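You operate a simulated robot arm through the tools that you are given. There is no shell and no other tool.

You run a simulated two-armed robot. Do the job below in one go: nothing can be reset, and whatever is moved stays where it is left.

Task
Open the left grey drawer, take the orange cloth and put it in the inside of the left grey drawer, then shut the drawer. Then take the lid off the white jar and lay it down on the top of the grey cart. Keep to this order.

Only the result counts: the job must be done as asked and must still hold three seconds after the hand-in. Knocking over, shifting, dropping, spilling or breaking anything else fails it. Lids that push on must go on centred and level and be pressed home; caps that screw on are set level and turned clockwise until they are tight. Flat cloth is picked up by pressing the open fingertips on it (5 to 10 N) and closing them slowly along it; thin cloth reads only 2 to 8 mm in the jaws.

Robot
Two 7-joint arms with fingered hands on one trunk, on a base that moves. Base frame: it is fixed to the floor where the robot stands at the start and does not move with it; the origin is under the middle of the robot, x ahead of it, y to its left, z up. Readings come in m, degrees, newtons and seconds.
The left shoulder is at the start at [0.07, 0.145, 1.012], the right one opposite. With the tool pointing down near the work surface each hand reaches from about 0.44 to 0.8 m from the robot's upright axis, wherever it stands, measured 20 degrees to its own side. Places, roughly: inside of the left grey drawer [0.7, 0.3, 0.7]; left grey drawer [0.7, 0.2, 0.7]; orange cloth [0.25, 4, 1]; white jar [9, -2.5, 0.75]. Payload 3.5 kg a hand.
The TCP of each hand is the grasp point between the finger pads, 0.025 m short of the fingertips. In the tool frame z runs along the fingers and y along their closing line. The gripper opens to 0.088 m; its body begins 0.029 m behind the TCP. The gripper is a hand of 4 fingers: y runs from the thumb to the fingers, the wrist lies at [-0.013, -0.097, -0.162] in the tool frame, and closing takes about 1.5 s.
Orientation is that of the tool frame in the base frame, as [roll, pitch, yaw] about the fixed x, y, z axes, in that order (R = Rz(yaw) Ry(pitch) Rx(roll)). With the fingers straight down and the wrist toward the robot, the tool's x, y and z point along [0, 1, 0], [1, 0, 0] and [0, 0, -1] of the base frame.

Tools
- The arms move only by the tool apply_moves. It takes "left_commands", "right_commands" or both (then of equal length, played together; a hand with none holds still); each is a list of rows, each an object of numbers (a shift or turn left out is 0, a gripper value left out holds the last): "dx", "dy", "dz": the shift along the tool's x, y, z in m; "rx", "ry", "rz": the turn, a rotation vector about the tool's x, y, z in degrees; "fingers": the finger opening in m, from 0 to 0.088. In form: [{"dx": .., "dy": .., "dz": .., "rx": .., "ry": .., "rz": .., "fingers": ..}, ...]. A call has 1 to 20 rows; each row is the pose to reach, as a shift and turn from the pose commanded when the call began, along the tool's axes at that moment. A row lasts 0.2 s, in which the tool goes at most 0.05 m and 8.6 degrees; a call with a longer step from one row to the next is refused whole, and so is a gripper value outside its range. Where a pose cannot be reached the arm comes as near as it can. A force on the tool above 40 N (or 10 N above the force at the start of the call, whichever is more), or a blocked arm, ends the call early, and 0.2 s more pass. The fingers move at their own pace (about 0.045 m/s each) and stop on an object; they squeeze with about 31 N. The grip force told is the motor's: it shows also when the fingers shut on nothing. Time passes only in rows, and 0.2 s behind the last, so rows that repeat a pose let the fingers close. It gives the time, the measured TCP pose, the force on the tool (base axes), the opening and the grip force at its end, in the units of the frame above (readings bear some noise), with the torque about the TCP (base axes, N m) and any sound that the robot's microphone picked up, and new pictures: "pictures" is both (left out), scene, wrist or none (wrist: the cameras of the hands that moved).
- Cameras (640 x 400 px; columns grow to the right, rows downward): "scene" is now at [0.1306, -0.001, 1.3146]; the picture's right is [-0.01, -1.00, 0.00], its down [-0.72, 0.00, -0.69] and it looks along [0.69, -0.00, -0.72] (base axes); focal length 246 px, centre (320, 200). "left" rides on the left gripper at [-0.064, -0.083, -0.098] in its tool frame; the picture's right is [-0.62, -0.37, 0.69], its down [0.71, -0.63, 0.30] and it looks along [0.32, 0.68, 0.65] (tool axes); focal length 265 px, centre (320, 200). "right" rides on the right gripper at [0.064, -0.083, -0.098] in its tool frame; the picture's right is [-0.62, 0.37, -0.69], its down [-0.71, -0.63, 0.30] and it looks along [-0.32, 0.68, 0.65] (tool axes); focal length 265 px, centre (320, 200). There is no depth. A picture from a camera that has moved, and an enlarged one, comes with that camera's place and axes in the base frame and with its lens.
- raise_lower(by): slides the trunk up (or, below 0, down) by that many m; the arms and the scene camera ride with it, the base frame stays. It gives what a move gives, with no picture.
- roll_base(legs): drives the robot by 1 to 6 legs, each [ahead, left, turn to the left] in m, m and degrees, along the robot's own axes; the way and the turn of a leg run together, so that a leg with both is an arc; at most 1.5 m and 180 degrees a leg. The arms and the cameras ride along, it lands a little off, and it stops where it bumps. It gives what a move gives, and a new picture of the scene camera.
- set_grasp(shape, hand): the hand has 4 fingers and takes this shape, open, in about a second: jaw (thumb against the fingers, like two jaws); tri (thumb and two fingers); tip (a fingertip pinch); poke (one finger out to press); point (the index stretched); flat (the hand flat); cup (the hand cupped); fist (a fist). The gripper value then closes the fingers along that shape, each until it touches; the sizes above hold for jaw. It gives what a move gives, with no picture.
- pan_tilt(pan, tilt): turns the head with the scene camera to pan (to the left, within 86 degrees either way) and tilt (down, from -29 to 69), counted from straight ahead of the robot. It gives what a move gives, and a new picture of the scene camera.
- inspect(camera, box): a new picture of the part [left, top, right, bottom] of that camera's present view, enlarged. It takes no simulated time.
- close_job(): hands the job in; it is judged then, once.

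Nothing tells you exact positions but the pictures and the camera data. Unless the task says otherwise, let go and move clear before handing in.

The tools are called after "Call:" by a JSON object that holds its "op" and its "data". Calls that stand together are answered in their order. apply_moves: Moves the arms, as the interface text tells. Its arguments: {"type":"object","properties":{"left_commands":{"type":"array","items":{"type":"object","properties":{"dx":{"type":"number"},"dy":{"type":"number"},"dz":{"type":"number"},"rx":{"type":"number"},"ry":{"type":"number"},"rz":{"type":"number"},"fingers":{"type":"number"}}}},"right_commands":{"type":"array","items":{"type":"object","properties":{"dx":{"type":"number"},"dy":{"type":"number"},"dz":{"type":"number"},"rx":{"type":"number"},"ry":{"type":"number"},"rz":{"type":"number"},"fingers":{"type":"number"}}}},"pictures":{"type":"string","enum":["both","scene","wrist","none"]}},"required":[]} The other tools are called the same way: raise_lower (by) moves the trunk up or down; set_grasp (shape, hand) gives the hand a shape; roll_base (legs) drives the base; pan_tilt (pan, tilt) turns the head that bears the scene camera; inspect (camera, box) takes an enlarged picture of a part of a camera's view; close_job () hands the job in.

At the start:

```text
clock: 0.0
left_position: [0.5541, 0.0864, 0.9614]
left_tool_rot: [180.0, -0.1, 90.0]
left_wrist_force: [-0.1, 0.4, 0.3]
left_torque: [-0.01, 0.02, -0.02]
left_width: 0.0877
left_finger_force: 0.0
left_shape: jaw
right_position: [0.4384, -0.3505, 1.0251]
right_tool_rot: [180.0, 0.0, 90.0]
right_wrist_force: [0.9, 1.0, -0.2]
right_torque: [0.02, 0.0, 0.01]
right_width: 0.0876
right_finger_force: 0.1
right_shape: jaw
trunk travel left (down, up): [-0.575, 0.265]
robot x, y, heading: [-0.0025, -0.0011, 0.0]
head pan, tilt (commanded): [-0.3, 46.3]
```

scene: 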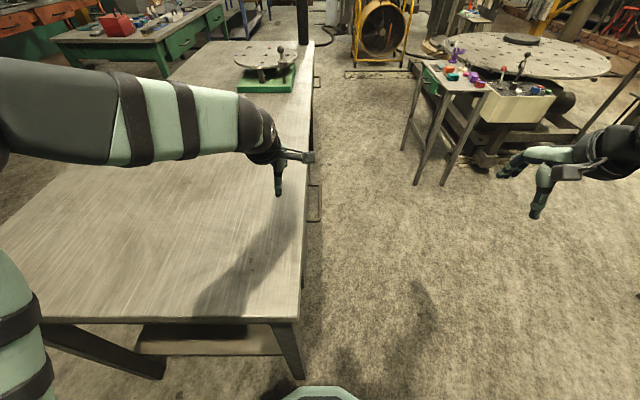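
right: 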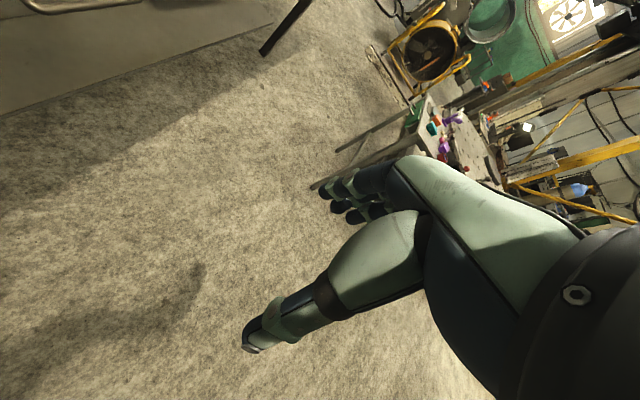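
left: 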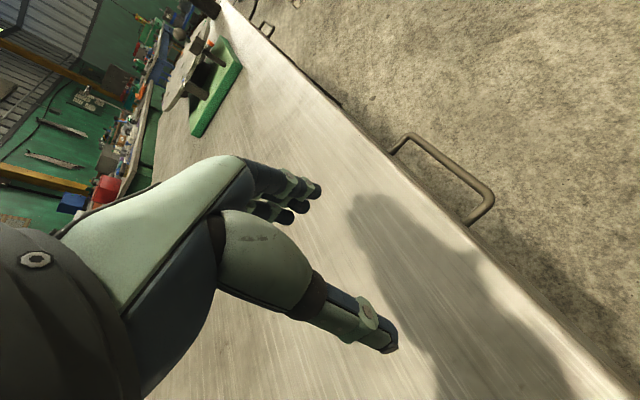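

I see a grey metal bench ahead-left with drawer handles along its right side, and no cloth or jar in view yet. I'll look around with the head first before moving anything.

Call:
{"op": "pan_tilt", "data": {"pan": 0, "tilt": 10}}

Call:
{"op": "pan_tilt", "data": {"pan": 80, "tilt": 15}}

Call:
{"op": "pan_tilt", "data": {"pan": 40, "tilt": 15}}

Call:
{"op": "pan_tilt", "data": {"pan": -50, "tilt": 15}}

```text
clock: 1.0
left_position: [0.5543, 0.0857, 0.9601]
left_tool_rot: [-180.0, 0.1, 90.1]
left_wrist_force: [0.0, 1.0, -0.1]
left_torque: [0.02, -0.03, -0.02]
left_width: 0.0875
left_finger_force: 0.0
left_shape: jaw
right_position: [0.4381, -0.3507, 1.0249]
right_tool_rot: [-180.0, 0.0, 90.0]
right_wrist_force: [-0.2, 0.4, -0.3]
right_torque: [-0.01, -0.01, 0.01]
right_width: 0.0874
right_finger_force: 0.1
right_shape: jaw
trunk travel left (down, up): [-0.575, 0.265]
robot x, y, heading: [0.0012, -0.0006, 0.1]
head pan, tilt (commanded): [0.0, 10.0]
camera scene: at [0.1433, -0.0006, 1.3713], right [0.0, -1.0, 0.0], down [-0.17, 0.0, -0.98], along [0.98, 0.0, -0.17], focal length 246 px, centre (320, 200)
```

scene: 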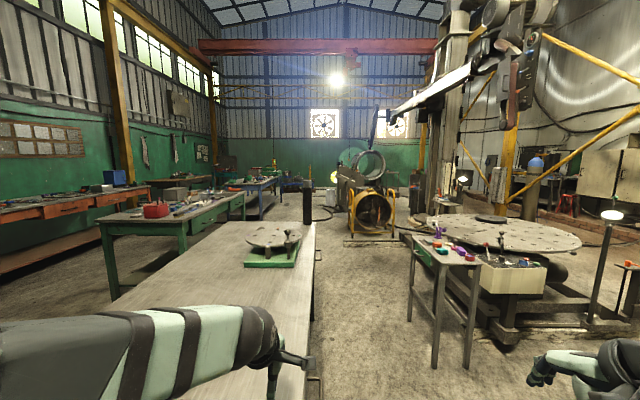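

```text
clock: 2.5
left_position: [0.5544, 0.0867, 0.9603]
left_tool_rot: [179.9, 0.0, 90.0]
left_wrist_force: [0.6, -0.3, 0.0]
left_torque: [-0.01, 0.0, -0.01]
left_width: 0.0876
left_finger_force: 0.1
left_shape: jaw
right_position: [0.439, -0.3513, 1.0249]
right_tool_rot: [-180.0, 0.0, 90.0]
right_wrist_force: [0.4, 0.4, -0.1]
right_torque: [0.02, 0.04, 0.0]
right_width: 0.0877
right_finger_force: 0.1
right_shape: jaw
trunk travel left (down, up): [-0.575, 0.265]
robot x, y, heading: [-0.0, -0.0022, -0.2]
head pan, tilt (commanded): [80.0, 15.0]
camera scene: at [0.0666, 0.0914, 1.3632], right [0.98, -0.17, 0.0], down [-0.05, -0.25, -0.97], along [0.17, 0.95, -0.26], focal length 246 px, centre (320, 200)
```

scene: 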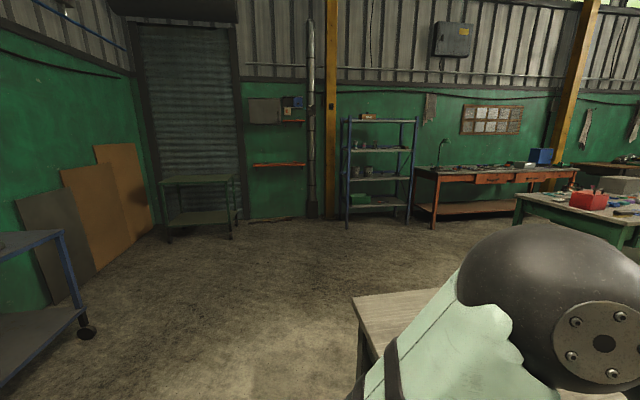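

```text
clock: 3.6
left_position: [0.5544, 0.0866, 0.9607]
left_tool_rot: [-180.0, 0.0, 90.0]
left_wrist_force: [0.1, -0.1, 0.3]
left_torque: [-0.01, 0.0, -0.03]
left_width: 0.0876
left_finger_force: 0.0
left_shape: jaw
right_position: [0.4377, -0.3503, 1.0242]
right_tool_rot: [180.0, 0.0, 90.0]
right_wrist_force: [0.2, -1.1, -0.4]
right_torque: [-0.02, 0.04, -0.02]
right_width: 0.0878
right_finger_force: 0.0
right_shape: jaw
trunk travel left (down, up): [-0.575, 0.265]
robot x, y, heading: [0.0004, 0.0003, -0.2]
head pan, tilt (commanded): [40.0, 15.0]
camera scene: at [0.1218, 0.0596, 1.3632], right [0.64, -0.77, 0.0], down [-0.2, -0.17, -0.97], along [0.74, 0.62, -0.26], focal length 246 px, centre (320, 200)
```

scene: 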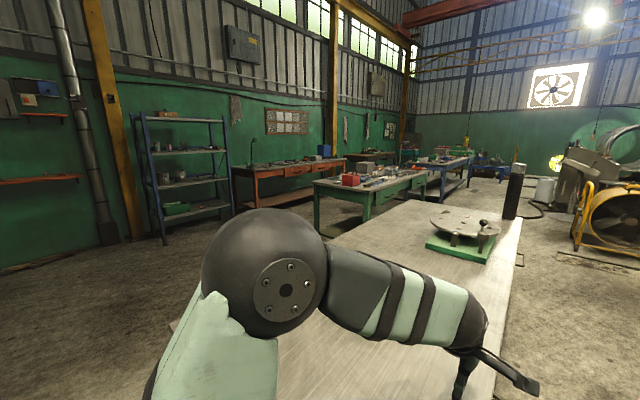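

```text
clock: 5.3
left_position: [0.5547, 0.0865, 0.9603]
left_tool_rot: [-179.9, -0.1, 90.0]
left_wrist_force: [-0.5, 0.5, 0.6]
left_torque: [0.0, -0.02, -0.01]
left_width: 0.0877
left_finger_force: 0.1
left_shape: jaw
right_position: [0.4388, -0.3514, 1.0254]
right_tool_rot: [180.0, 0.0, 89.8]
right_wrist_force: [0.2, -1.2, 0.9]
right_torque: [0.0, -0.02, 0.03]
right_width: 0.0877
right_finger_force: 0.0
right_shape: jaw
trunk travel left (down, up): [-0.575, 0.265]
robot x, y, heading: [0.0, 0.0004, -0.0]
head pan, tilt (commanded): [-50.0, 15.0]
camera scene: at [0.1104, -0.0721, 1.3632], right [-0.77, -0.64, 0.0], down [-0.17, 0.2, -0.97], along [0.62, -0.74, -0.26], focal length 246 px, centre (320, 200)
```

scene: 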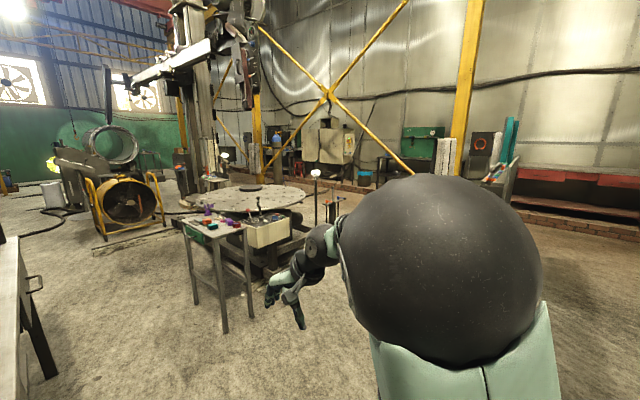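

The left drawer handle looks to be at about x 0.7, y 0.0, z 0.7 on the bench's right (-y) side. I'll enlarge the cloth direction, the jar direction and the handle.

Call:
{"op": "pan_tilt", "data": {"pan": 80, "tilt": 5}}

Call:
{"op": "inspect", "data": {"camera": "scene", "box": [120, 80, 320, 205]}}

Call:
{"op": "pan_tilt", "data": {"pan": -15, "tilt": 5}}

Call:
{"op": "inspect", "data": {"camera": "scene", "box": [240, 120, 440, 245]}}

Call:
{"op": "pan_tilt", "data": {"pan": 0, "tilt": 55}}

Call:
{"op": "inspect", "data": {"camera": "scene", "box": [260, 60, 420, 160]}}

```text
clock: 7.4
left_position: [0.5546, 0.0857, 0.9606]
left_tool_rot: [180.0, 0.0, 90.0]
left_wrist_force: [-0.6, 0.2, 0.6]
left_torque: [0.02, 0.01, -0.01]
left_width: 0.0876
left_finger_force: 0.2
left_shape: jaw
right_position: [0.4397, -0.3502, 1.025]
right_tool_rot: [-180.0, 0.0, 89.9]
right_wrist_force: [-0.5, -0.5, -0.7]
right_torque: [0.03, 0.01, -0.01]
right_width: 0.0874
right_finger_force: 0.1
right_shape: jaw
trunk travel left (down, up): [-0.575, 0.265]
robot x, y, heading: [-0.0018, -0.0028, 0.0]
head pan, tilt (commanded): [80.0, 5.0]
camera scene: at [0.0663, 0.0899, 1.3794], right [0.98, -0.17, 0.0], down [-0.02, -0.09, -1.0], along [0.17, 0.98, -0.09], focal length 246 px, centre (320, 200)
```

scene: 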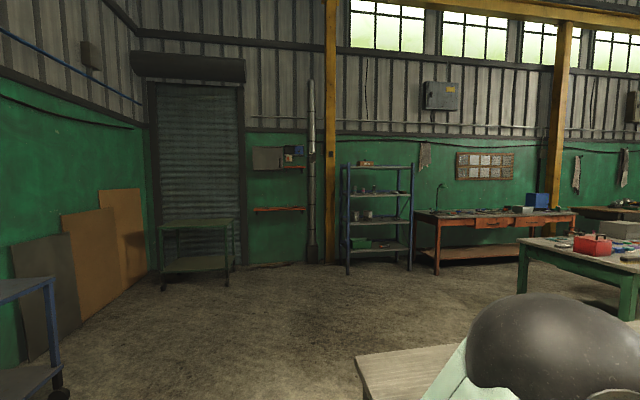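

```text
3.20 times, centred on (220, 142) of scene
camera zoom: at [0.0663, 0.0899, 1.3794], right [0.98, -0.17, 0.0], down [-0.02, -0.09, -1.0], along [0.17, 0.98, -0.09], focal length 788 px, centre (640, 384)
```

zoom: 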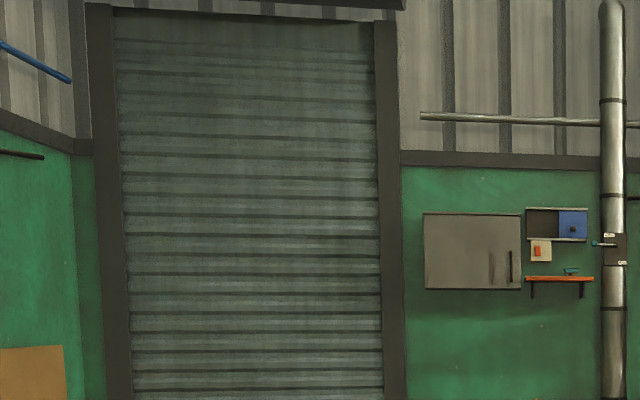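

```text
clock: 9.1
left_position: [0.5545, 0.0866, 0.9598]
left_tool_rot: [-179.9, 0.1, 90.0]
left_wrist_force: [-0.3, -0.4, 0.0]
left_torque: [-0.03, 0.01, 0.03]
left_width: 0.0879
left_finger_force: 0.0
left_shape: jaw
right_position: [0.4375, -0.3507, 1.0255]
right_tool_rot: [-179.9, 0.0, 90.0]
right_wrist_force: [-0.9, 0.9, -0.4]
right_torque: [-0.02, -0.01, 0.02]
right_width: 0.0876
right_finger_force: 0.0
right_shape: jaw
trunk travel left (down, up): [-0.575, 0.265]
robot x, y, heading: [0.001, -0.0017, -0.3]
head pan, tilt (commanded): [-15.0, 5.0]
camera scene: at [0.1391, -0.0242, 1.3794], right [-0.26, -0.97, 0.0], down [-0.08, 0.02, -1.0], along [0.96, -0.26, -0.09], focal length 246 px, centre (320, 200)
```

scene: 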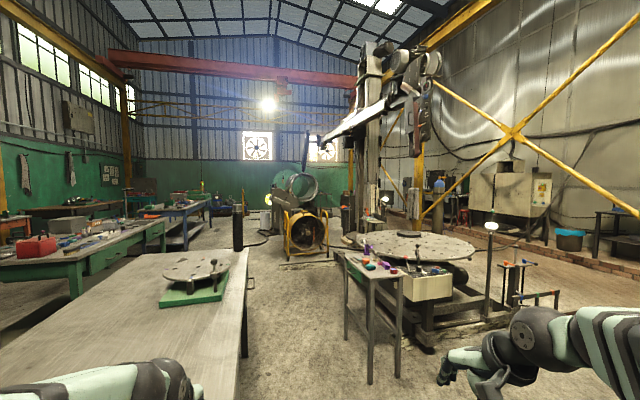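

```text
3.20 times, centred on (340, 182) of scene
camera zoom: at [0.1391, -0.0242, 1.3794], right [-0.26, -0.97, 0.0], down [-0.08, 0.02, -1.0], along [0.96, -0.26, -0.09], focal length 788 px, centre (256, 256)
```

zoom: 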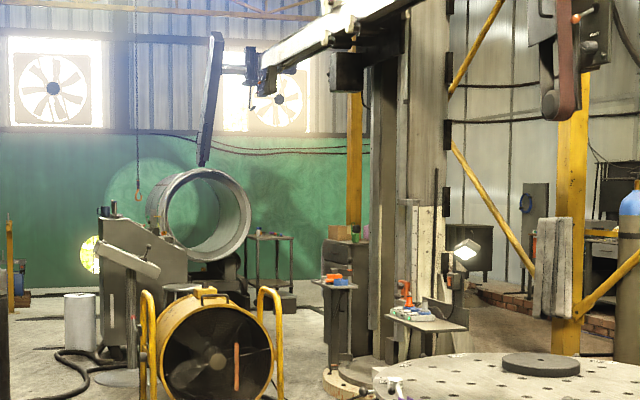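

```text
clock: 10.3
left_position: [0.5538, 0.0872, 0.962]
left_tool_rot: [-180.0, 0.0, 90.0]
left_wrist_force: [0.8, -0.6, -0.4]
left_torque: [0.01, 0.0, -0.01]
left_width: 0.0875
left_finger_force: 0.1
left_shape: jaw
right_position: [0.4385, -0.3491, 1.0264]
right_tool_rot: [-179.9, 0.1, 90.0]
right_wrist_force: [0.1, 0.4, 0.4]
right_torque: [-0.01, 0.0, 0.02]
right_width: 0.0874
right_finger_force: 0.2
right_shape: jaw
trunk travel left (down, up): [-0.575, 0.265]
robot x, y, heading: [-0.0018, -0.0022, -0.1]
head pan, tilt (commanded): [0.0, 55.0]
camera scene: at [0.1225, -0.0006, 1.303], right [0.0, -1.0, 0.0], down [-0.82, 0.0, -0.57], along [0.57, 0.0, -0.82], focal length 246 px, centre (320, 200)
```

scene: 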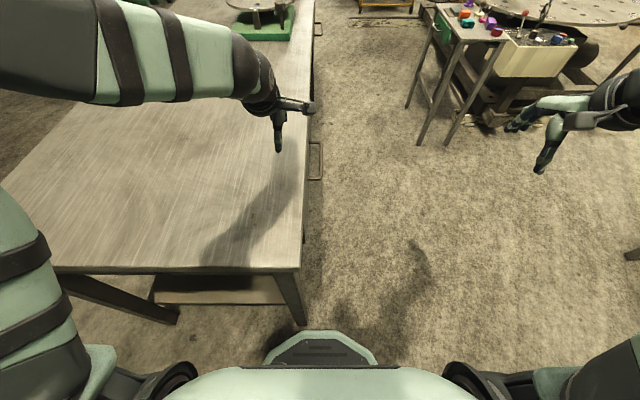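

```text
4.00 times, centred on (340, 110) of scene
camera zoom: at [0.1225, -0.0006, 1.303], right [0.0, -1.0, 0.0], down [-0.82, 0.0, -0.57], along [0.57, 0.0, -0.82], focal length 985 px, centre (240, 560)
```

zoom: 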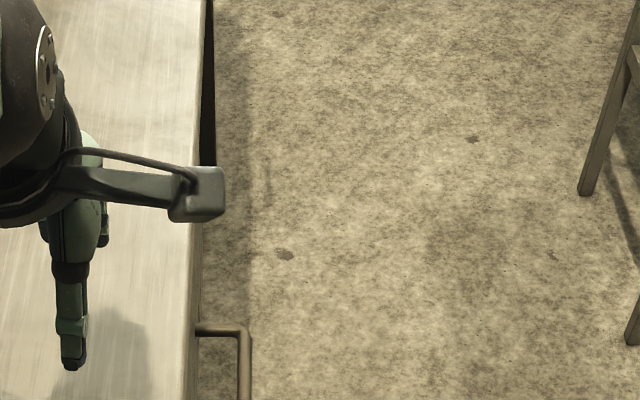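

The stated cloth place falls near the ledge on the green wall, left of the blue shelves, so I'll enlarge that region.

Call:
{"op": "pan_tilt", "data": {"pan": 85, "tilt": 8}}

Call:
{"op": "inspect", "data": {"camera": "scene", "box": [160, 150, 360, 275]}}

Call:
{"op": "inspect", "data": {"camera": "scene", "box": [260, 170, 340, 220]}}

Call:
{"op": "inspect", "data": {"camera": "scene", "box": [360, 130, 480, 205]}}

```text
clock: 11.9
left_position: [0.5543, 0.086, 0.9597]
left_tool_rot: [-180.0, 0.0, 90.0]
left_wrist_force: [-0.2, 0.0, -0.4]
left_torque: [0.04, -0.01, -0.04]
left_width: 0.0878
left_finger_force: 0.1
left_shape: jaw
right_position: [0.4382, -0.3499, 1.0249]
right_tool_rot: [-179.9, 0.0, 90.0]
right_wrist_force: [-0.2, 0.3, -0.2]
right_torque: [0.02, -0.01, 0.03]
right_width: 0.0877
right_finger_force: 0.0
right_shape: jaw
trunk travel left (down, up): [-0.575, 0.265]
robot x, y, heading: [0.0014, -0.0013, 0.2]
head pan, tilt (commanded): [85.0, 8.0]
camera scene: at [0.0585, 0.0917, 1.3746], right [1.0, -0.09, 0.0], down [-0.01, -0.14, -0.99], along [0.09, 0.99, -0.14], focal length 246 px, centre (320, 200)
```

scene: 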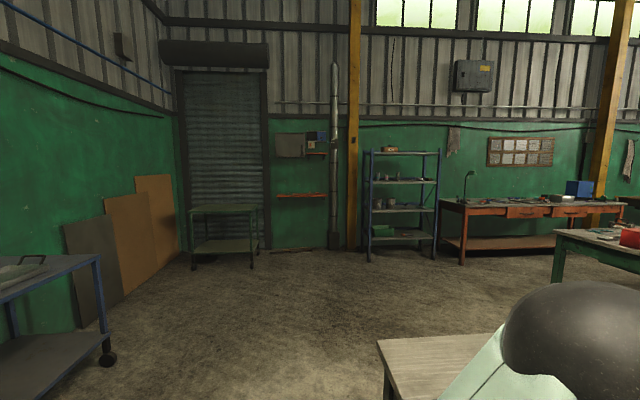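

```text
3.20 times, centred on (260, 212) of scene
camera zoom: at [0.0585, 0.0917, 1.3746], right [1.0, -0.09, 0.0], down [-0.01, -0.14, -0.99], along [0.09, 0.99, -0.14], focal length 788 px, centre (512, 160)
```

zoom: 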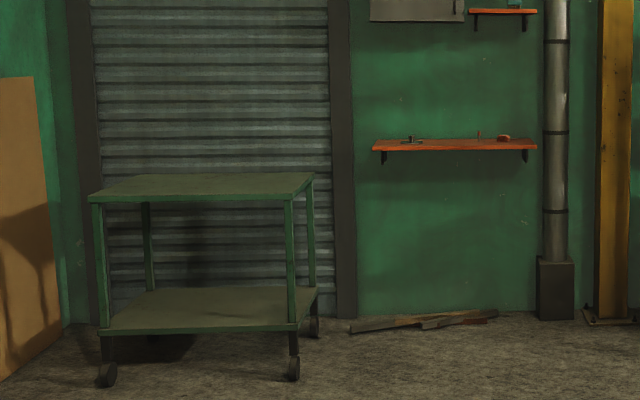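

```text
8.00 times, centred on (300, 195) of scene
camera zoom: at [0.0585, 0.0917, 1.3746], right [1.0, -0.09, 0.0], down [-0.01, -0.14, -0.99], along [0.09, 0.99, -0.14], focal length 1970 px, centre (480, 240)
```

zoom: 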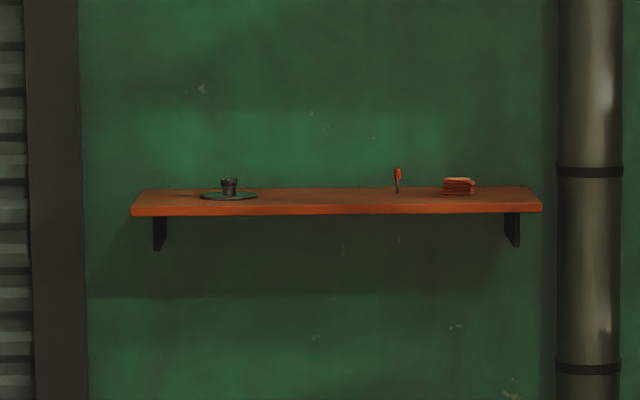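

```text
5.33 times, centred on (420, 168) of scene
camera zoom: at [0.0585, 0.0917, 1.3746], right [1.0, -0.09, 0.0], down [-0.01, -0.14, -0.99], along [0.09, 0.99, -0.14], focal length 1314 px, centre (-213, 373)
```

zoom: 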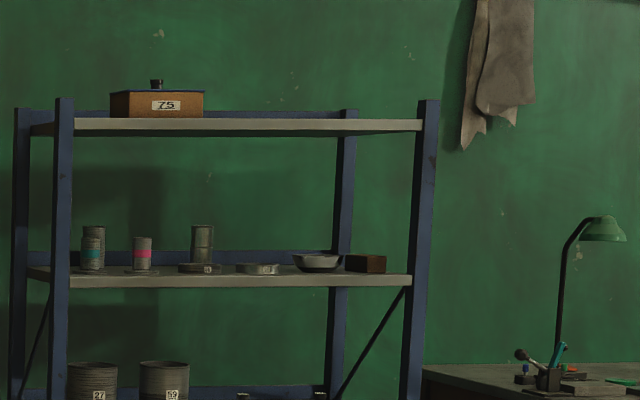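

The orange folded cloth seems to lie on the wall ledge at about x 0.3, y 4, z 1. Before driving around to face the drawer I'll check the free floor on the right.

Call:
{"op": "pan_tilt", "data": {"pan": -75, "tilt": 45}}

Call:
{"op": "pan_tilt", "data": {"pan": -30, "tilt": 50}}

```text
clock: 14.3
left_position: [0.5544, 0.0866, 0.9593]
left_tool_rot: [180.0, -0.1, 90.0]
left_wrist_force: [0.0, 0.6, 0.7]
left_torque: [0.0, -0.01, 0.03]
left_width: 0.0877
left_finger_force: 0.1
left_shape: jaw
right_position: [0.4381, -0.3517, 1.0246]
right_tool_rot: [-180.0, -0.1, 90.1]
right_wrist_force: [1.2, 0.4, 0.1]
right_torque: [0.0, -0.01, 0.01]
right_width: 0.0875
right_finger_force: 0.0
right_shape: jaw
trunk travel left (down, up): [-0.575, 0.265]
robot x, y, heading: [-0.0004, 0.0018, 0.1]
head pan, tilt (commanded): [-75.0, 45.0]
camera scene: at [0.0714, -0.0791, 1.3164], right [-0.97, -0.26, 0.0], down [-0.18, 0.68, -0.71], along [0.18, -0.68, -0.71], focal length 246 px, centre (320, 200)
```

scene: 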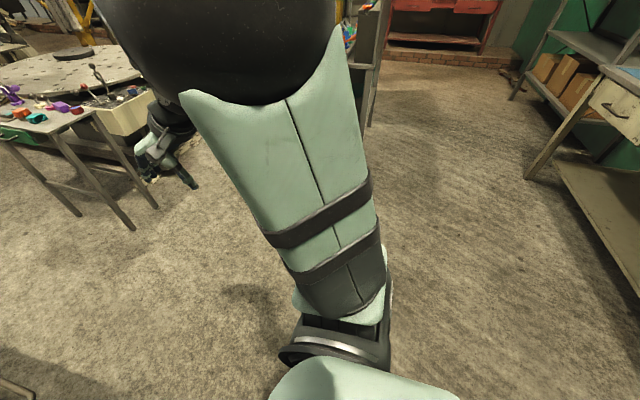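

```text
clock: 15.4
left_position: [0.5547, 0.0863, 0.9606]
left_tool_rot: [-180.0, 0.0, 90.0]
left_wrist_force: [-0.3, 0.0, 0.1]
left_torque: [-0.02, 0.01, -0.02]
left_width: 0.0876
left_finger_force: 0.0
left_shape: jaw
right_position: [0.4386, -0.3507, 1.025]
right_tool_rot: [180.0, 0.0, 90.0]
right_wrist_force: [0.0, -0.2, 0.4]
right_torque: [0.0, 0.02, -0.02]
right_width: 0.0876
right_finger_force: 0.0
right_shape: jaw
trunk travel left (down, up): [-0.575, 0.265]
robot x, y, heading: [0.001, -0.0029, 0.1]
head pan, tilt (commanded): [-30.0, 50.0]
camera scene: at [0.117, -0.0391, 1.3095], right [-0.5, -0.87, 0.0], down [-0.66, 0.38, -0.64], along [0.56, -0.32, -0.77], focal length 246 px, centre (320, 200)
```

scene: 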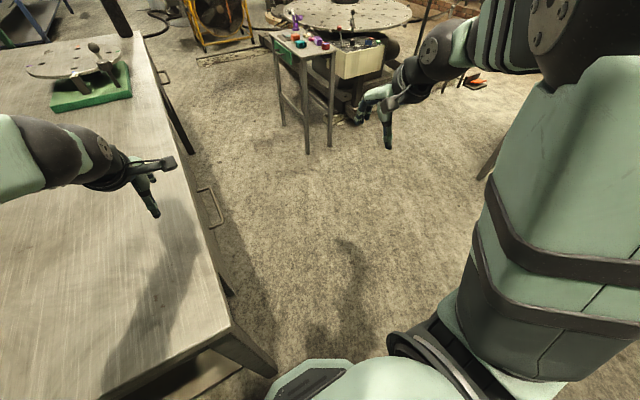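

The floor between the bench and the small stand is free. I'll drive around to face the bench side (heading +y), with the handle slightly to my right.

Call:
{"op": "roll_base", "data": {"legs": [[0, -0.78, 0], [0.48, 0, 0], [0, 0, 90]]}}

Call:
{"op": "pan_tilt", "data": {"pan": -10, "tilt": 40}}

```text
clock: 25.8
left_position: [0.3948, -0.2238, 0.9601]
left_tool_rot: [-180.0, -0.1, 179.1]
left_wrist_force: [0.0, -0.5, 0.1]
left_torque: [-0.02, 0.02, -0.04]
left_width: 0.0877
left_finger_force: 0.0
left_shape: jaw
right_position: [0.8292, -0.3479, 1.0246]
right_tool_rot: [-180.0, 0.0, 179.0]
right_wrist_force: [-0.3, 0.3, -0.1]
right_torque: [0.01, -0.01, -0.01]
right_width: 0.0874
right_finger_force: 0.0
right_shape: jaw
trunk travel left (down, up): [-0.575, 0.265]
robot x, y, heading: [0.4763, -0.7823, 89.2]
head pan, tilt (commanded): [-30.0, 50.0]
camera scene: at [0.5134, -0.6637, 1.3095], right [0.86, -0.51, 0.0], down [-0.39, -0.66, -0.64], along [0.33, 0.55, -0.77], focal length 246 px, centre (320, 200)
```

scene: 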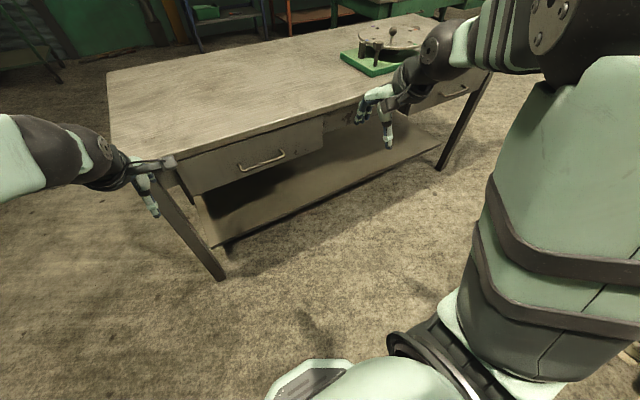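

```text
clock: 26.7
left_position: [0.3967, -0.2245, 0.9613]
left_tool_rot: [-180.0, 0.0, 179.0]
left_wrist_force: [0.2, 0.2, -0.4]
left_torque: [0.03, 0.02, 0.0]
left_width: 0.0879
left_finger_force: 0.0
left_shape: jaw
right_position: [0.8291, -0.3473, 1.0243]
right_tool_rot: [180.0, 0.0, 179.0]
right_wrist_force: [-0.1, -0.6, 0.6]
right_torque: [0.01, 0.03, -0.02]
right_width: 0.0876
right_finger_force: 0.2
right_shape: jaw
trunk travel left (down, up): [-0.575, 0.265]
robot x, y, heading: [0.4749, -0.7779, 89.0]
head pan, tilt (commanded): [-10.0, 40.0]
camera scene: at [0.4901, -0.6464, 1.3236], right [0.98, -0.19, 0.0], down [-0.12, -0.63, -0.77], along [0.15, 0.75, -0.64], focal length 246 px, centre (320, 200)
```

scene: 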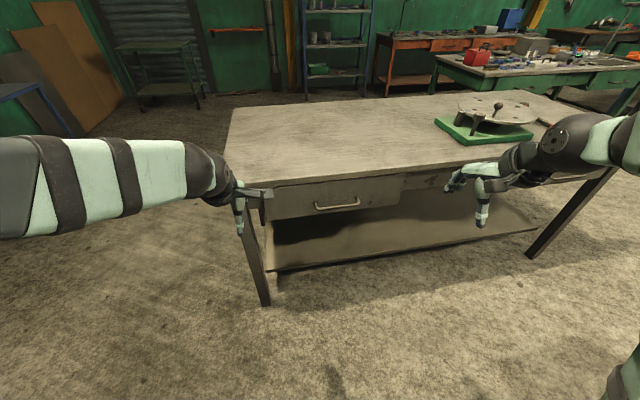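

Now I face the left drawer; its bar handle is near the picture middle. I'll enlarge it to measure it.

Call:
{"op": "inspect", "data": {"camera": "scene", "box": [240, 155, 440, 280]}}

Call:
{"op": "inspect", "data": {"camera": "right", "box": [0, 0, 640, 400]}}

Call:
{"op": "inspect", "data": {"camera": "left", "box": [0, 0, 640, 400]}}

```text
3.20 times, centred on (340, 218) of scene
camera zoom: at [0.4901, -0.6464, 1.3236], right [0.98, -0.19, 0.0], down [-0.12, -0.63, -0.77], along [0.15, 0.75, -0.64], focal length 788 px, centre (256, 144)
```

zoom: 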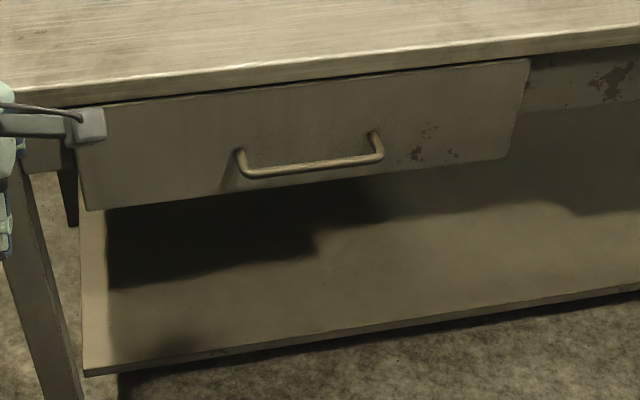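

```text
1.00 times, centred on (320, 200) of right (not enlarged: the box is as wide or as high as the picture)
camera zoom: at [0.7645, -0.4301, 1.1239], right [0.63, 0.36, 0.69], down [0.7, -0.64, -0.3], along [0.34, 0.68, -0.65], focal length 265 px, centre (320, 200)
```

zoom: 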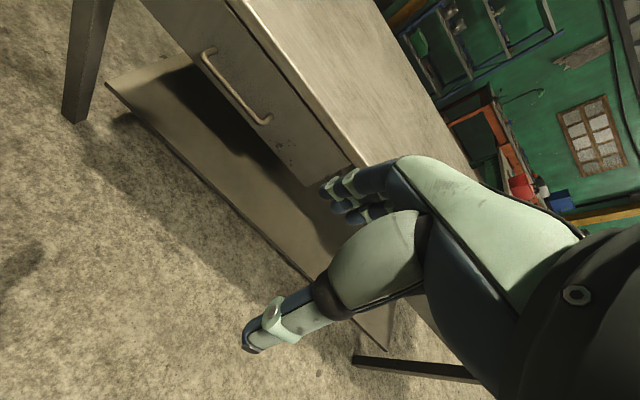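

```text
1.00 times, centred on (320, 200) of left (not enlarged: the box is as wide or as high as the picture)
camera zoom: at [0.4582, -0.3072, 1.0583], right [0.61, -0.38, -0.69], down [-0.73, -0.62, -0.3], along [-0.31, 0.69, -0.65], focal length 265 px, centre (320, 200)
```

zoom: 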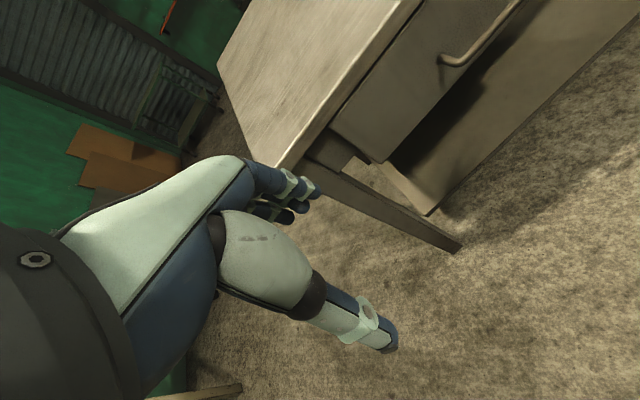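

The drawer handle bar triangulates to x 0.61–0.77, y ≈ 0.005, z ≈ 0.73, parallel to x. I'll bring the right hand to a level pose in front of it (thumb below, fingers above), stopping short.

Call:
{"op": "apply_moves", "data": {"right_commands": [{"dx": 0.01, "dy": 0.01, "dz": 0.02, "rx": -7, "fingers": 0.088}, {"dx": 0.02, "dy": 0.02, "dz": 0.04, "rx": -14}, {"dx": 0.03, "dy": 0.03, "dz": 0.06, "rx": -21}, {"dx": 0.04, "dy": 0.04, "dz": 0.08, "rx": -28}, {"dx": 0.05, "dy": 0.06, "dz": 0.1, "rx": -35}, {"dx": 0.06, "dy": 0.075, "dz": 0.12, "rx": -42}, {"dx": 0.07, "dy": 0.09, "dz": 0.14, "rx": -49}, {"dx": 0.08, "dy": 0.105, "dz": 0.16, "rx": -56}, {"dx": 0.09, "dy": 0.12, "dz": 0.18, "rx": -63}, {"dx": 0.1, "dy": 0.135, "dz": 0.2, "rx": -70}, {"dx": 0.115, "dy": 0.15, "dz": 0.225, "rx": -77}, {"dx": 0.13, "dy": 0.165, "dz": 0.25, "rx": -84}, {"dx": 0.145, "dy": 0.18, "dz": 0.28, "rx": -90}, {"dx": 0.145, "dy": 0.19, "dz": 0.29, "rx": -90}]}}

```text
clock: 29.7
left_position: [0.3976, -0.224, 0.9598]
left_tool_rot: [-180.0, -0.1, 179.0]
left_wrist_force: [0.7, 0.8, 0.0]
left_torque: [-0.01, 0.02, -0.02]
left_width: 0.0876
left_finger_force: 0.0
left_shape: jaw
right_position: [0.6901, -0.1552, 0.7321]
right_tool_rot: [90.1, -0.1, 179.2]
right_wrist_force: [0.4, -0.7, 0.4]
right_torque: [-0.01, 0.0, 0.03]
right_width: 0.088
right_finger_force: 0.0
right_shape: jaw
trunk travel left (down, up): [-0.575, 0.265]
robot x, y, heading: [0.475, -0.7745, 88.9]
head pan, tilt (commanded): [-10.0, 40.0]
camera scene: at [0.4928, -0.6464, 1.3236], right [0.98, -0.19, 0.0], down [-0.12, -0.63, -0.77], along [0.14, 0.75, -0.64], focal length 246 px, centre (320, 200)
camera right: at [0.6225, -0.2531, 0.6496], right [0.61, -0.7, 0.37], down [0.72, 0.29, -0.63], along [0.34, 0.65, 0.68], focal length 265 px, centre (320, 200)
```

scene: 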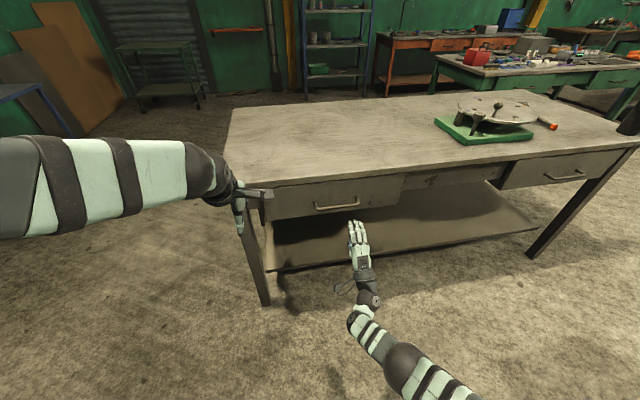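
right: 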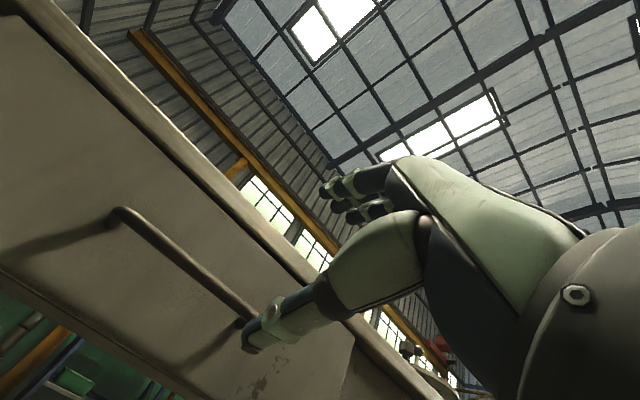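

The hand is level right in front of the handle at z 0.732. I'll advance 0.15 m so the bar lies between thumb and fingers.

Call:
{"op": "apply_moves", "data": {"right_commands": [{"dz": 0.03}, {"dz": 0.06}, {"dz": 0.09}, {"dz": 0.12}, {"dz": 0.135}, {"dz": 0.15}, {"dz": 0.15}]}}

Call:
{"op": "inspect", "data": {"camera": "scene", "box": [260, 150, 440, 262]}}

```text
clock: 31.3
left_position: [0.3965, -0.2237, 0.9613]
left_tool_rot: [179.9, 0.0, 179.0]
left_wrist_force: [-0.1, 0.0, 0.3]
left_torque: [0.01, -0.05, 0.02]
left_width: 0.0876
left_finger_force: 0.1
left_shape: jaw
right_position: [0.6763, -0.09, 0.7831]
right_tool_rot: [90.0, 0.0, 179.3]
right_wrist_force: [0.4, -0.7, -0.4]
right_torque: [0.02, -0.01, -0.01]
right_width: 0.0877
right_finger_force: 0.0
right_shape: jaw
right hand out of reach, approached as far as the arm can: row 1, 2, 3, 4, 5, 6, 7
trunk travel left (down, up): [-0.575, 0.265]
robot x, y, heading: [0.4723, -0.7784, 89.0]
head pan, tilt (commanded): [-10.0, 40.0]
camera scene: at [0.4901, -0.6463, 1.3237], right [0.98, -0.19, 0.0], down [-0.12, -0.63, -0.77], along [0.15, 0.75, -0.64], focal length 246 px, centre (320, 200)
camera right: at [0.6099, -0.1887, 0.7005], right [0.61, -0.7, 0.37], down [0.72, 0.29, -0.63], along [0.33, 0.65, 0.68], focal length 265 px, centre (320, 200)
```

scene: 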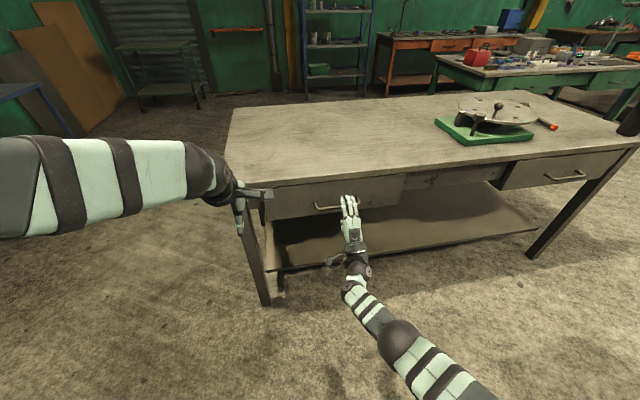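
right: 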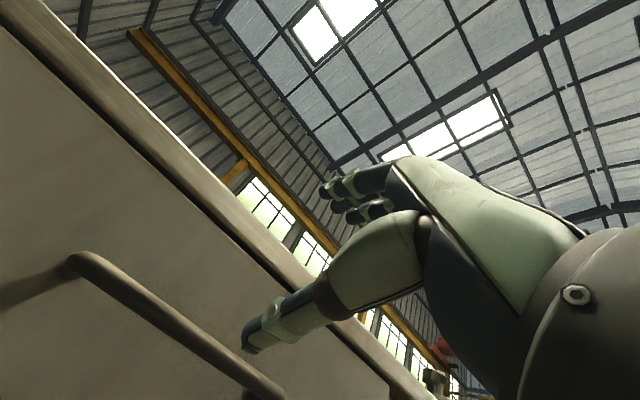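

```text
3.56 times, centred on (350, 206) of scene
camera zoom: at [0.4901, -0.6463, 1.3237], right [0.98, -0.19, 0.0], down [-0.12, -0.63, -0.77], along [0.15, 0.75, -0.64], focal length 876 px, centre (213, 179)
```

zoom: 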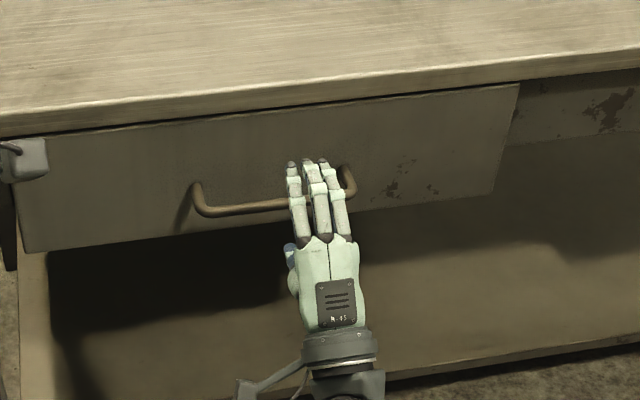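

The arm fell short at full stretch, so the fingers are only in front of and slightly above the bar. I'll lower the trunk to bring the shoulder nearer, then try again.

Call:
{"op": "apply_moves", "data": {"right_commands": [{"dz": -0.03}, {"dz": -0.06}, {"dz": -0.09}, {"dz": -0.12}, {"dz": -0.15}, {"dz": -0.15}], "pictures": "none"}}

Call:
{"op": "raise_lower", "data": {"by": -0.2}}

```text
clock: 32.7
left_position: [0.3967, -0.2235, 0.96]
left_tool_rot: [180.0, -0.1, 179.0]
left_wrist_force: [-0.2, 0.7, -1.2]
left_torque: [0.0, 0.02, 0.02]
left_width: 0.0875
left_finger_force: 0.0
left_shape: jaw
right_position: [0.6754, -0.2426, 0.7799]
right_tool_rot: [90.0, 0.0, 179.1]
right_wrist_force: [-0.5, 0.4, -0.5]
right_torque: [0.04, -0.01, -0.02]
right_width: 0.0876
right_finger_force: 0.0
right_shape: jaw
trunk travel left (down, up): [-0.575, 0.265]
robot x, y, heading: [0.4718, -0.7788, 88.8]
head pan, tilt (commanded): [-10.0, 40.0]
```

```text
clock: 34.8
left_position: [0.3951, -0.2231, 0.7607]
left_tool_rot: [-179.9, 0.0, 179.1]
left_wrist_force: [0.5, 0.8, 0.3]
left_torque: [0.01, -0.01, 0.01]
left_width: 0.0875
left_finger_force: 0.1
left_shape: jaw
right_position: [0.6756, -0.2429, 0.5805]
right_tool_rot: [90.0, 0.0, 179.1]
right_wrist_force: [0.2, -0.4, -0.9]
right_torque: [-0.02, 0.0, -0.01]
right_width: 0.0881
right_finger_force: 0.1
right_shape: jaw
trunk travel left (down, up): [-0.375, 0.465]
robot x, y, heading: [0.4697, -0.7822, 88.8]
head pan, tilt (commanded): [-10.0, 40.0]
```

The trunk is now 0.2 m lower. I'll raise the hand to bar height and advance onto the handle.

Call:
{"op": "apply_moves", "data": {"right_commands": [{"dy": 0.04, "dx": -0.002}, {"dy": 0.08, "dx": -0.004}, {"dy": 0.12, "dx": -0.006}, {"dy": 0.15, "dx": -0.006, "dz": 0.02}, {"dy": 0.15, "dx": -0.006, "dz": 0.06}, {"dy": 0.15, "dx": -0.006, "dz": 0.1}, {"dy": 0.15, "dx": -0.006, "dz": 0.14}, {"dy": 0.15, "dx": -0.006, "dz": 0.17}, {"dy": 0.15, "dx": -0.006, "dz": 0.2}, {"dy": 0.15, "dx": -0.006, "dz": 0.22}, {"dy": 0.15, "dx": -0.006, "dz": 0.235}, {"dy": 0.15, "dx": -0.006, "dz": 0.235}]}}

Call:
{"op": "inspect", "data": {"camera": "scene", "box": [260, 100, 440, 212]}}

```text
clock: 37.4
left_position: [0.3957, -0.2236, 0.7611]
left_tool_rot: [179.9, 0.0, 179.0]
left_wrist_force: [-0.3, 0.0, -0.7]
left_torque: [-0.01, 0.01, 0.02]
left_width: 0.0873
left_finger_force: 0.0
left_shape: jaw
right_position: [0.685, -0.0096, 0.7318]
right_tool_rot: [89.9, 0.0, 178.9]
right_wrist_force: [0.2, 0.6, 0.3]
right_torque: [0.02, 0.0, -0.01]
right_width: 0.088
right_finger_force: 0.1
right_shape: jaw
trunk travel left (down, up): [-0.375, 0.465]
robot x, y, heading: [0.4734, -0.7795, 89.1]
head pan, tilt (commanded): [-10.0, 40.0]
camera scene: at [0.4899, -0.6461, 1.1237], right [0.98, -0.19, 0.0], down [-0.12, -0.63, -0.77], along [0.15, 0.75, -0.64], focal length 246 px, centre (320, 200)
camera right: at [0.6188, -0.1066, 0.6491], right [0.61, -0.7, 0.37], down [0.72, 0.29, -0.63], along [0.34, 0.65, 0.68], focal length 265 px, centre (320, 200)
```

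scene: 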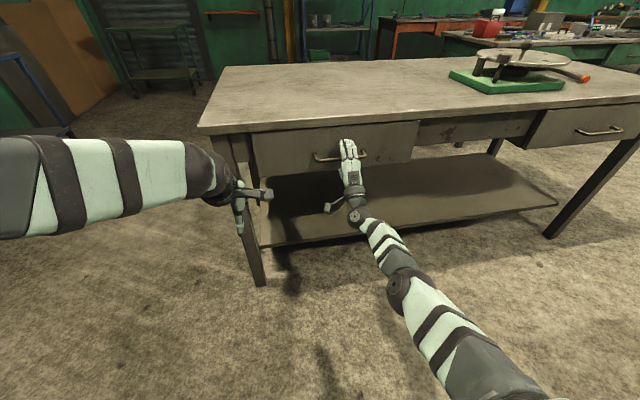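
right: 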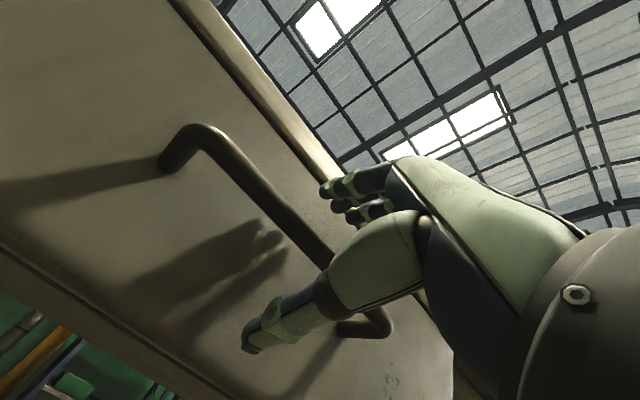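

```text
3.56 times, centred on (350, 156) of scene
camera zoom: at [0.4899, -0.6461, 1.1237], right [0.98, -0.19, 0.0], down [-0.12, -0.63, -0.77], along [0.15, 0.75, -0.64], focal length 876 px, centre (213, 356)
```

zoom: 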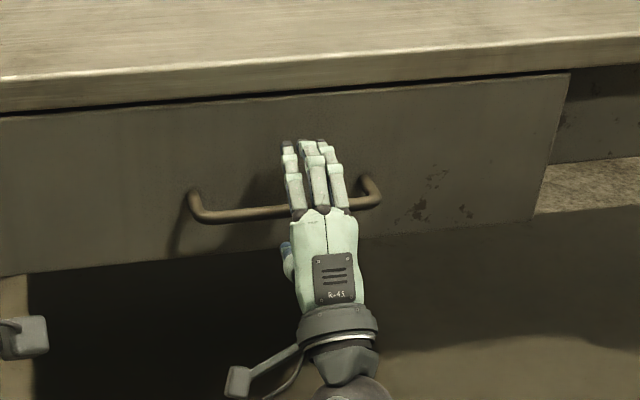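

The bar now lies between the thumb (below) and the fingers (above), with no contact force. I'll close the grip on it.

Call:
{"op": "apply_moves", "data": {"right_commands": [{"fingers": 0.0}, {"fingers": 0.0}, {"fingers": 0.0}, {"fingers": 0.0}, {"fingers": 0.0}, {"fingers": 0.0}, {"fingers": 0.0}, {"fingers": 0.0}]}}

```text
clock: 39.2
left_position: [0.3952, -0.2233, 0.7592]
left_tool_rot: [-179.9, 0.1, 179.0]
left_wrist_force: [-0.1, 0.4, -0.4]
left_torque: [0.01, -0.01, 0.0]
left_width: 0.0878
left_finger_force: 0.0
left_shape: jaw
right_position: [0.685, -0.0063, 0.731]
right_tool_rot: [90.1, 0.0, 179.0]
right_wrist_force: [-0.8, 6.1, -0.6]
right_torque: [0.06, -0.06, 0.08]
right_width: 0.0008
right_finger_force: 30.7
right_shape: jaw
trunk travel left (down, up): [-0.375, 0.465]
robot x, y, heading: [0.474, -0.7801, 88.9]
head pan, tilt (commanded): [-10.0, 40.0]
camera scene: at [0.49, -0.645, 1.1235], right [0.98, -0.19, 0.0], down [-0.12, -0.63, -0.77], along [0.15, 0.75, -0.64], focal length 246 px, centre (320, 200)
camera right: at [0.6191, -0.1061, 0.6478], right [0.61, -0.7, 0.37], down [0.72, 0.29, -0.63], along [0.34, 0.65, 0.68], focal length 265 px, centre (320, 200)
```

scene: 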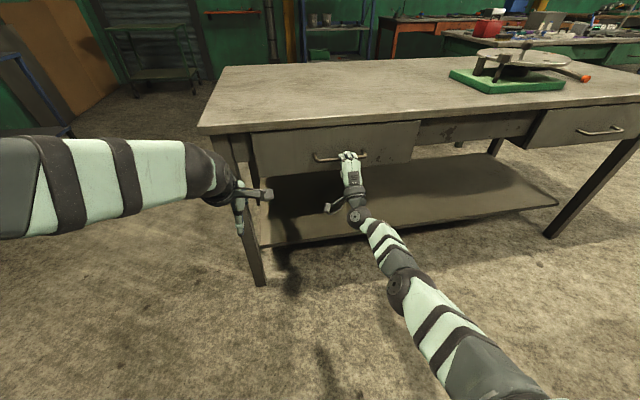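
right: 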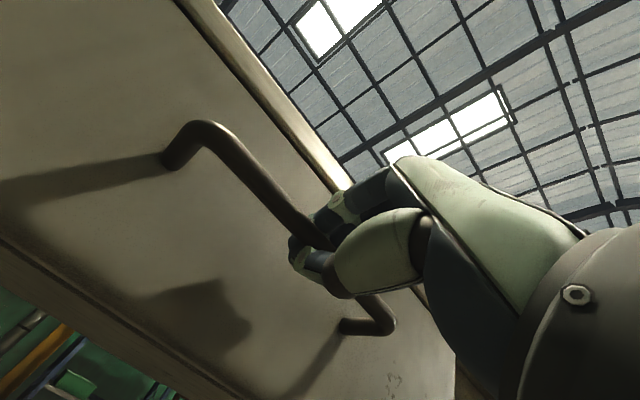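

The fingers have wrapped around the bar and closed behind it, so it's hooked. I'll pull gently toward the robot.

Call:
{"op": "apply_moves", "data": {"right_commands": [{"dz": -0.01}, {"dz": -0.02}, {"dz": -0.035}, {"dz": -0.05}, {"dz": -0.065}, {"dz": -0.08}]}}

```text
clock: 40.6
left_position: [0.3961, -0.2233, 0.7599]
left_tool_rot: [-180.0, 0.1, 179.0]
left_wrist_force: [0.6, 0.1, -0.2]
left_torque: [-0.02, 0.01, -0.05]
left_width: 0.0875
left_finger_force: 0.1
left_shape: jaw
right_position: [0.6857, -0.0879, 0.7301]
right_tool_rot: [90.2, 0.0, 179.1]
right_wrist_force: [-1.1, 1.9, -9.0]
right_torque: [-0.03, -0.08, 0.01]
right_width: 0.0004
right_finger_force: 31.5
right_shape: jaw
trunk travel left (down, up): [-0.375, 0.465]
robot x, y, heading: [0.4698, -0.7755, 89.2]
head pan, tilt (commanded): [-10.0, 40.0]
camera scene: at [0.4903, -0.6446, 1.1233], right [0.98, -0.19, 0.0], down [-0.12, -0.63, -0.76], along [0.15, 0.75, -0.64], focal length 246 px, centre (320, 200)
camera right: at [0.6186, -0.1858, 0.647], right [0.61, -0.7, 0.37], down [0.72, 0.29, -0.63], along [0.33, 0.65, 0.68], focal length 265 px, centre (320, 200)
```

scene: 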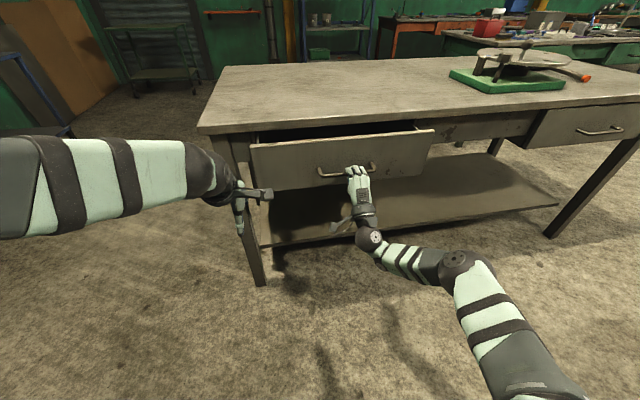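
right: 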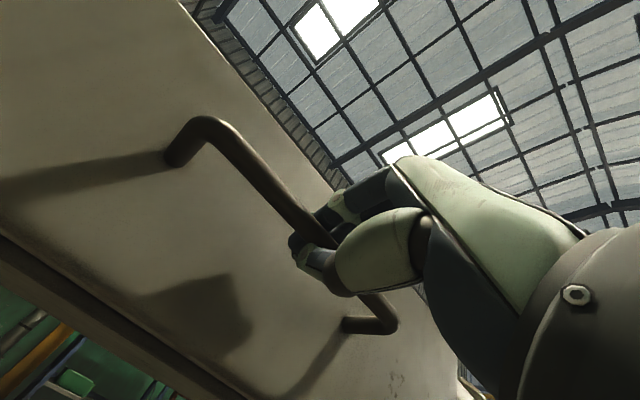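

The drawer is opening. The left hand hangs close to the drawer's left edge path, so I'll first move it up and left out of the way.

Call:
{"op": "apply_moves", "data": {"left_commands": [{"dx": 0.02, "dz": -0.03}, {"dx": 0.04, "dz": -0.06}, {"dx": 0.06, "dz": -0.09}, {"dx": 0.08, "dz": -0.12}, {"dx": 0.1, "dz": -0.15}, {"dx": 0.12, "dz": -0.18}, {"dx": 0.12, "dz": -0.18}], "pictures": "scene"}}

```text
clock: 42.2
left_position: [0.277, -0.2209, 0.9404]
left_tool_rot: [-179.9, 0.1, 179.0]
left_wrist_force: [0.3, -0.3, -0.4]
left_torque: [0.0, 0.0, -0.01]
left_width: 0.0876
left_finger_force: 0.0
left_shape: jaw
right_position: [0.6848, -0.0866, 0.7298]
right_tool_rot: [90.1, 0.0, 179.0]
right_wrist_force: [-2.2, 0.5, -10.7]
right_torque: [-0.05, -0.04, 0.01]
right_width: 0.0009
right_finger_force: 30.9
right_shape: jaw
trunk travel left (down, up): [-0.375, 0.465]
robot x, y, heading: [0.4756, -0.7788, 88.9]
head pan, tilt (commanded): [-10.0, 40.0]
camera scene: at [0.4903, -0.6442, 1.1234], right [0.98, -0.19, 0.0], down [-0.12, -0.63, -0.76], along [0.15, 0.75, -0.64], focal length 246 px, centre (320, 200)
```

scene: 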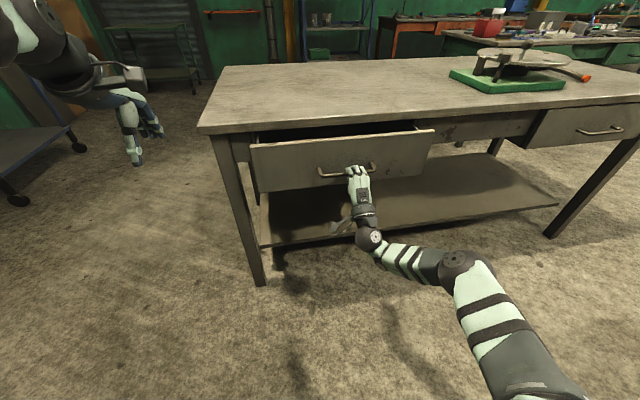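

The left hand is clear. I'll keep pulling the drawer open.

Call:
{"op": "apply_moves", "data": {"right_commands": [{"dz": -0.015}, {"dz": -0.03}, {"dz": -0.05}, {"dz": -0.07}, {"dz": -0.09}, {"dz": -0.11}, {"dz": -0.13}, {"dz": -0.15}, {"dz": -0.17}, {"dz": -0.19}]}}

```text
clock: 44.4
left_position: [0.2787, -0.219, 0.9396]
left_tool_rot: [180.0, -0.1, 178.9]
left_wrist_force: [-0.1, 0.7, 0.8]
left_torque: [0.01, -0.02, -0.03]
left_width: 0.0876
left_finger_force: 0.1
left_shape: jaw
right_position: [0.6815, -0.2762, 0.731]
right_tool_rot: [90.2, 0.0, 179.0]
right_wrist_force: [3.6, 1.1, -9.6]
right_torque: [-0.05, -0.08, 0.01]
right_width: 0.0011
right_finger_force: 31.1
right_shape: jaw
trunk travel left (down, up): [-0.375, 0.465]
robot x, y, heading: [0.4731, -0.7819, 88.9]
head pan, tilt (commanded): [-10.0, 40.0]
camera scene: at [0.4912, -0.6454, 1.1235], right [0.98, -0.19, 0.0], down [-0.12, -0.63, -0.77], along [0.15, 0.75, -0.64], focal length 246 px, centre (320, 200)
camera right: at [0.616, -0.3749, 0.6479], right [0.61, -0.7, 0.37], down [0.72, 0.29, -0.63], along [0.34, 0.65, 0.68], focal length 265 px, centre (320, 200)
```

scene: 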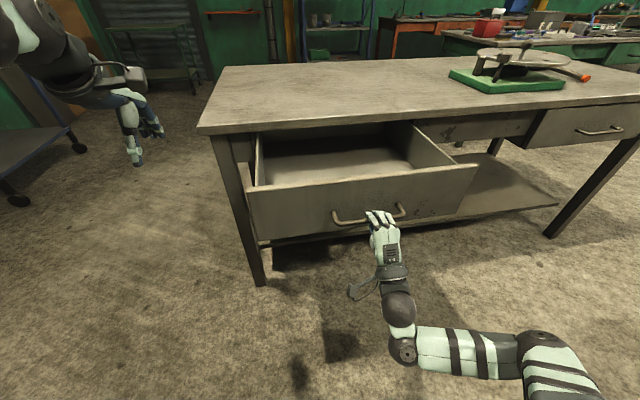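
right: 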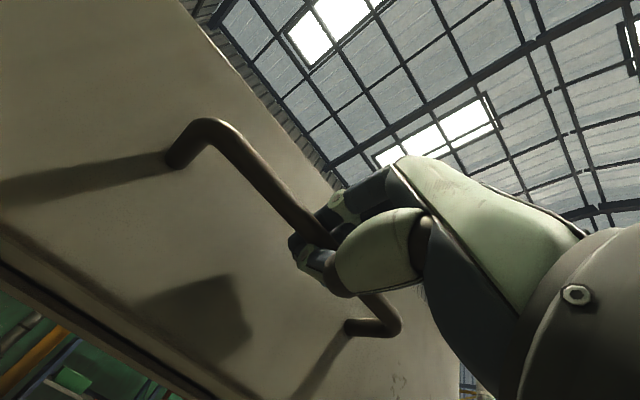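

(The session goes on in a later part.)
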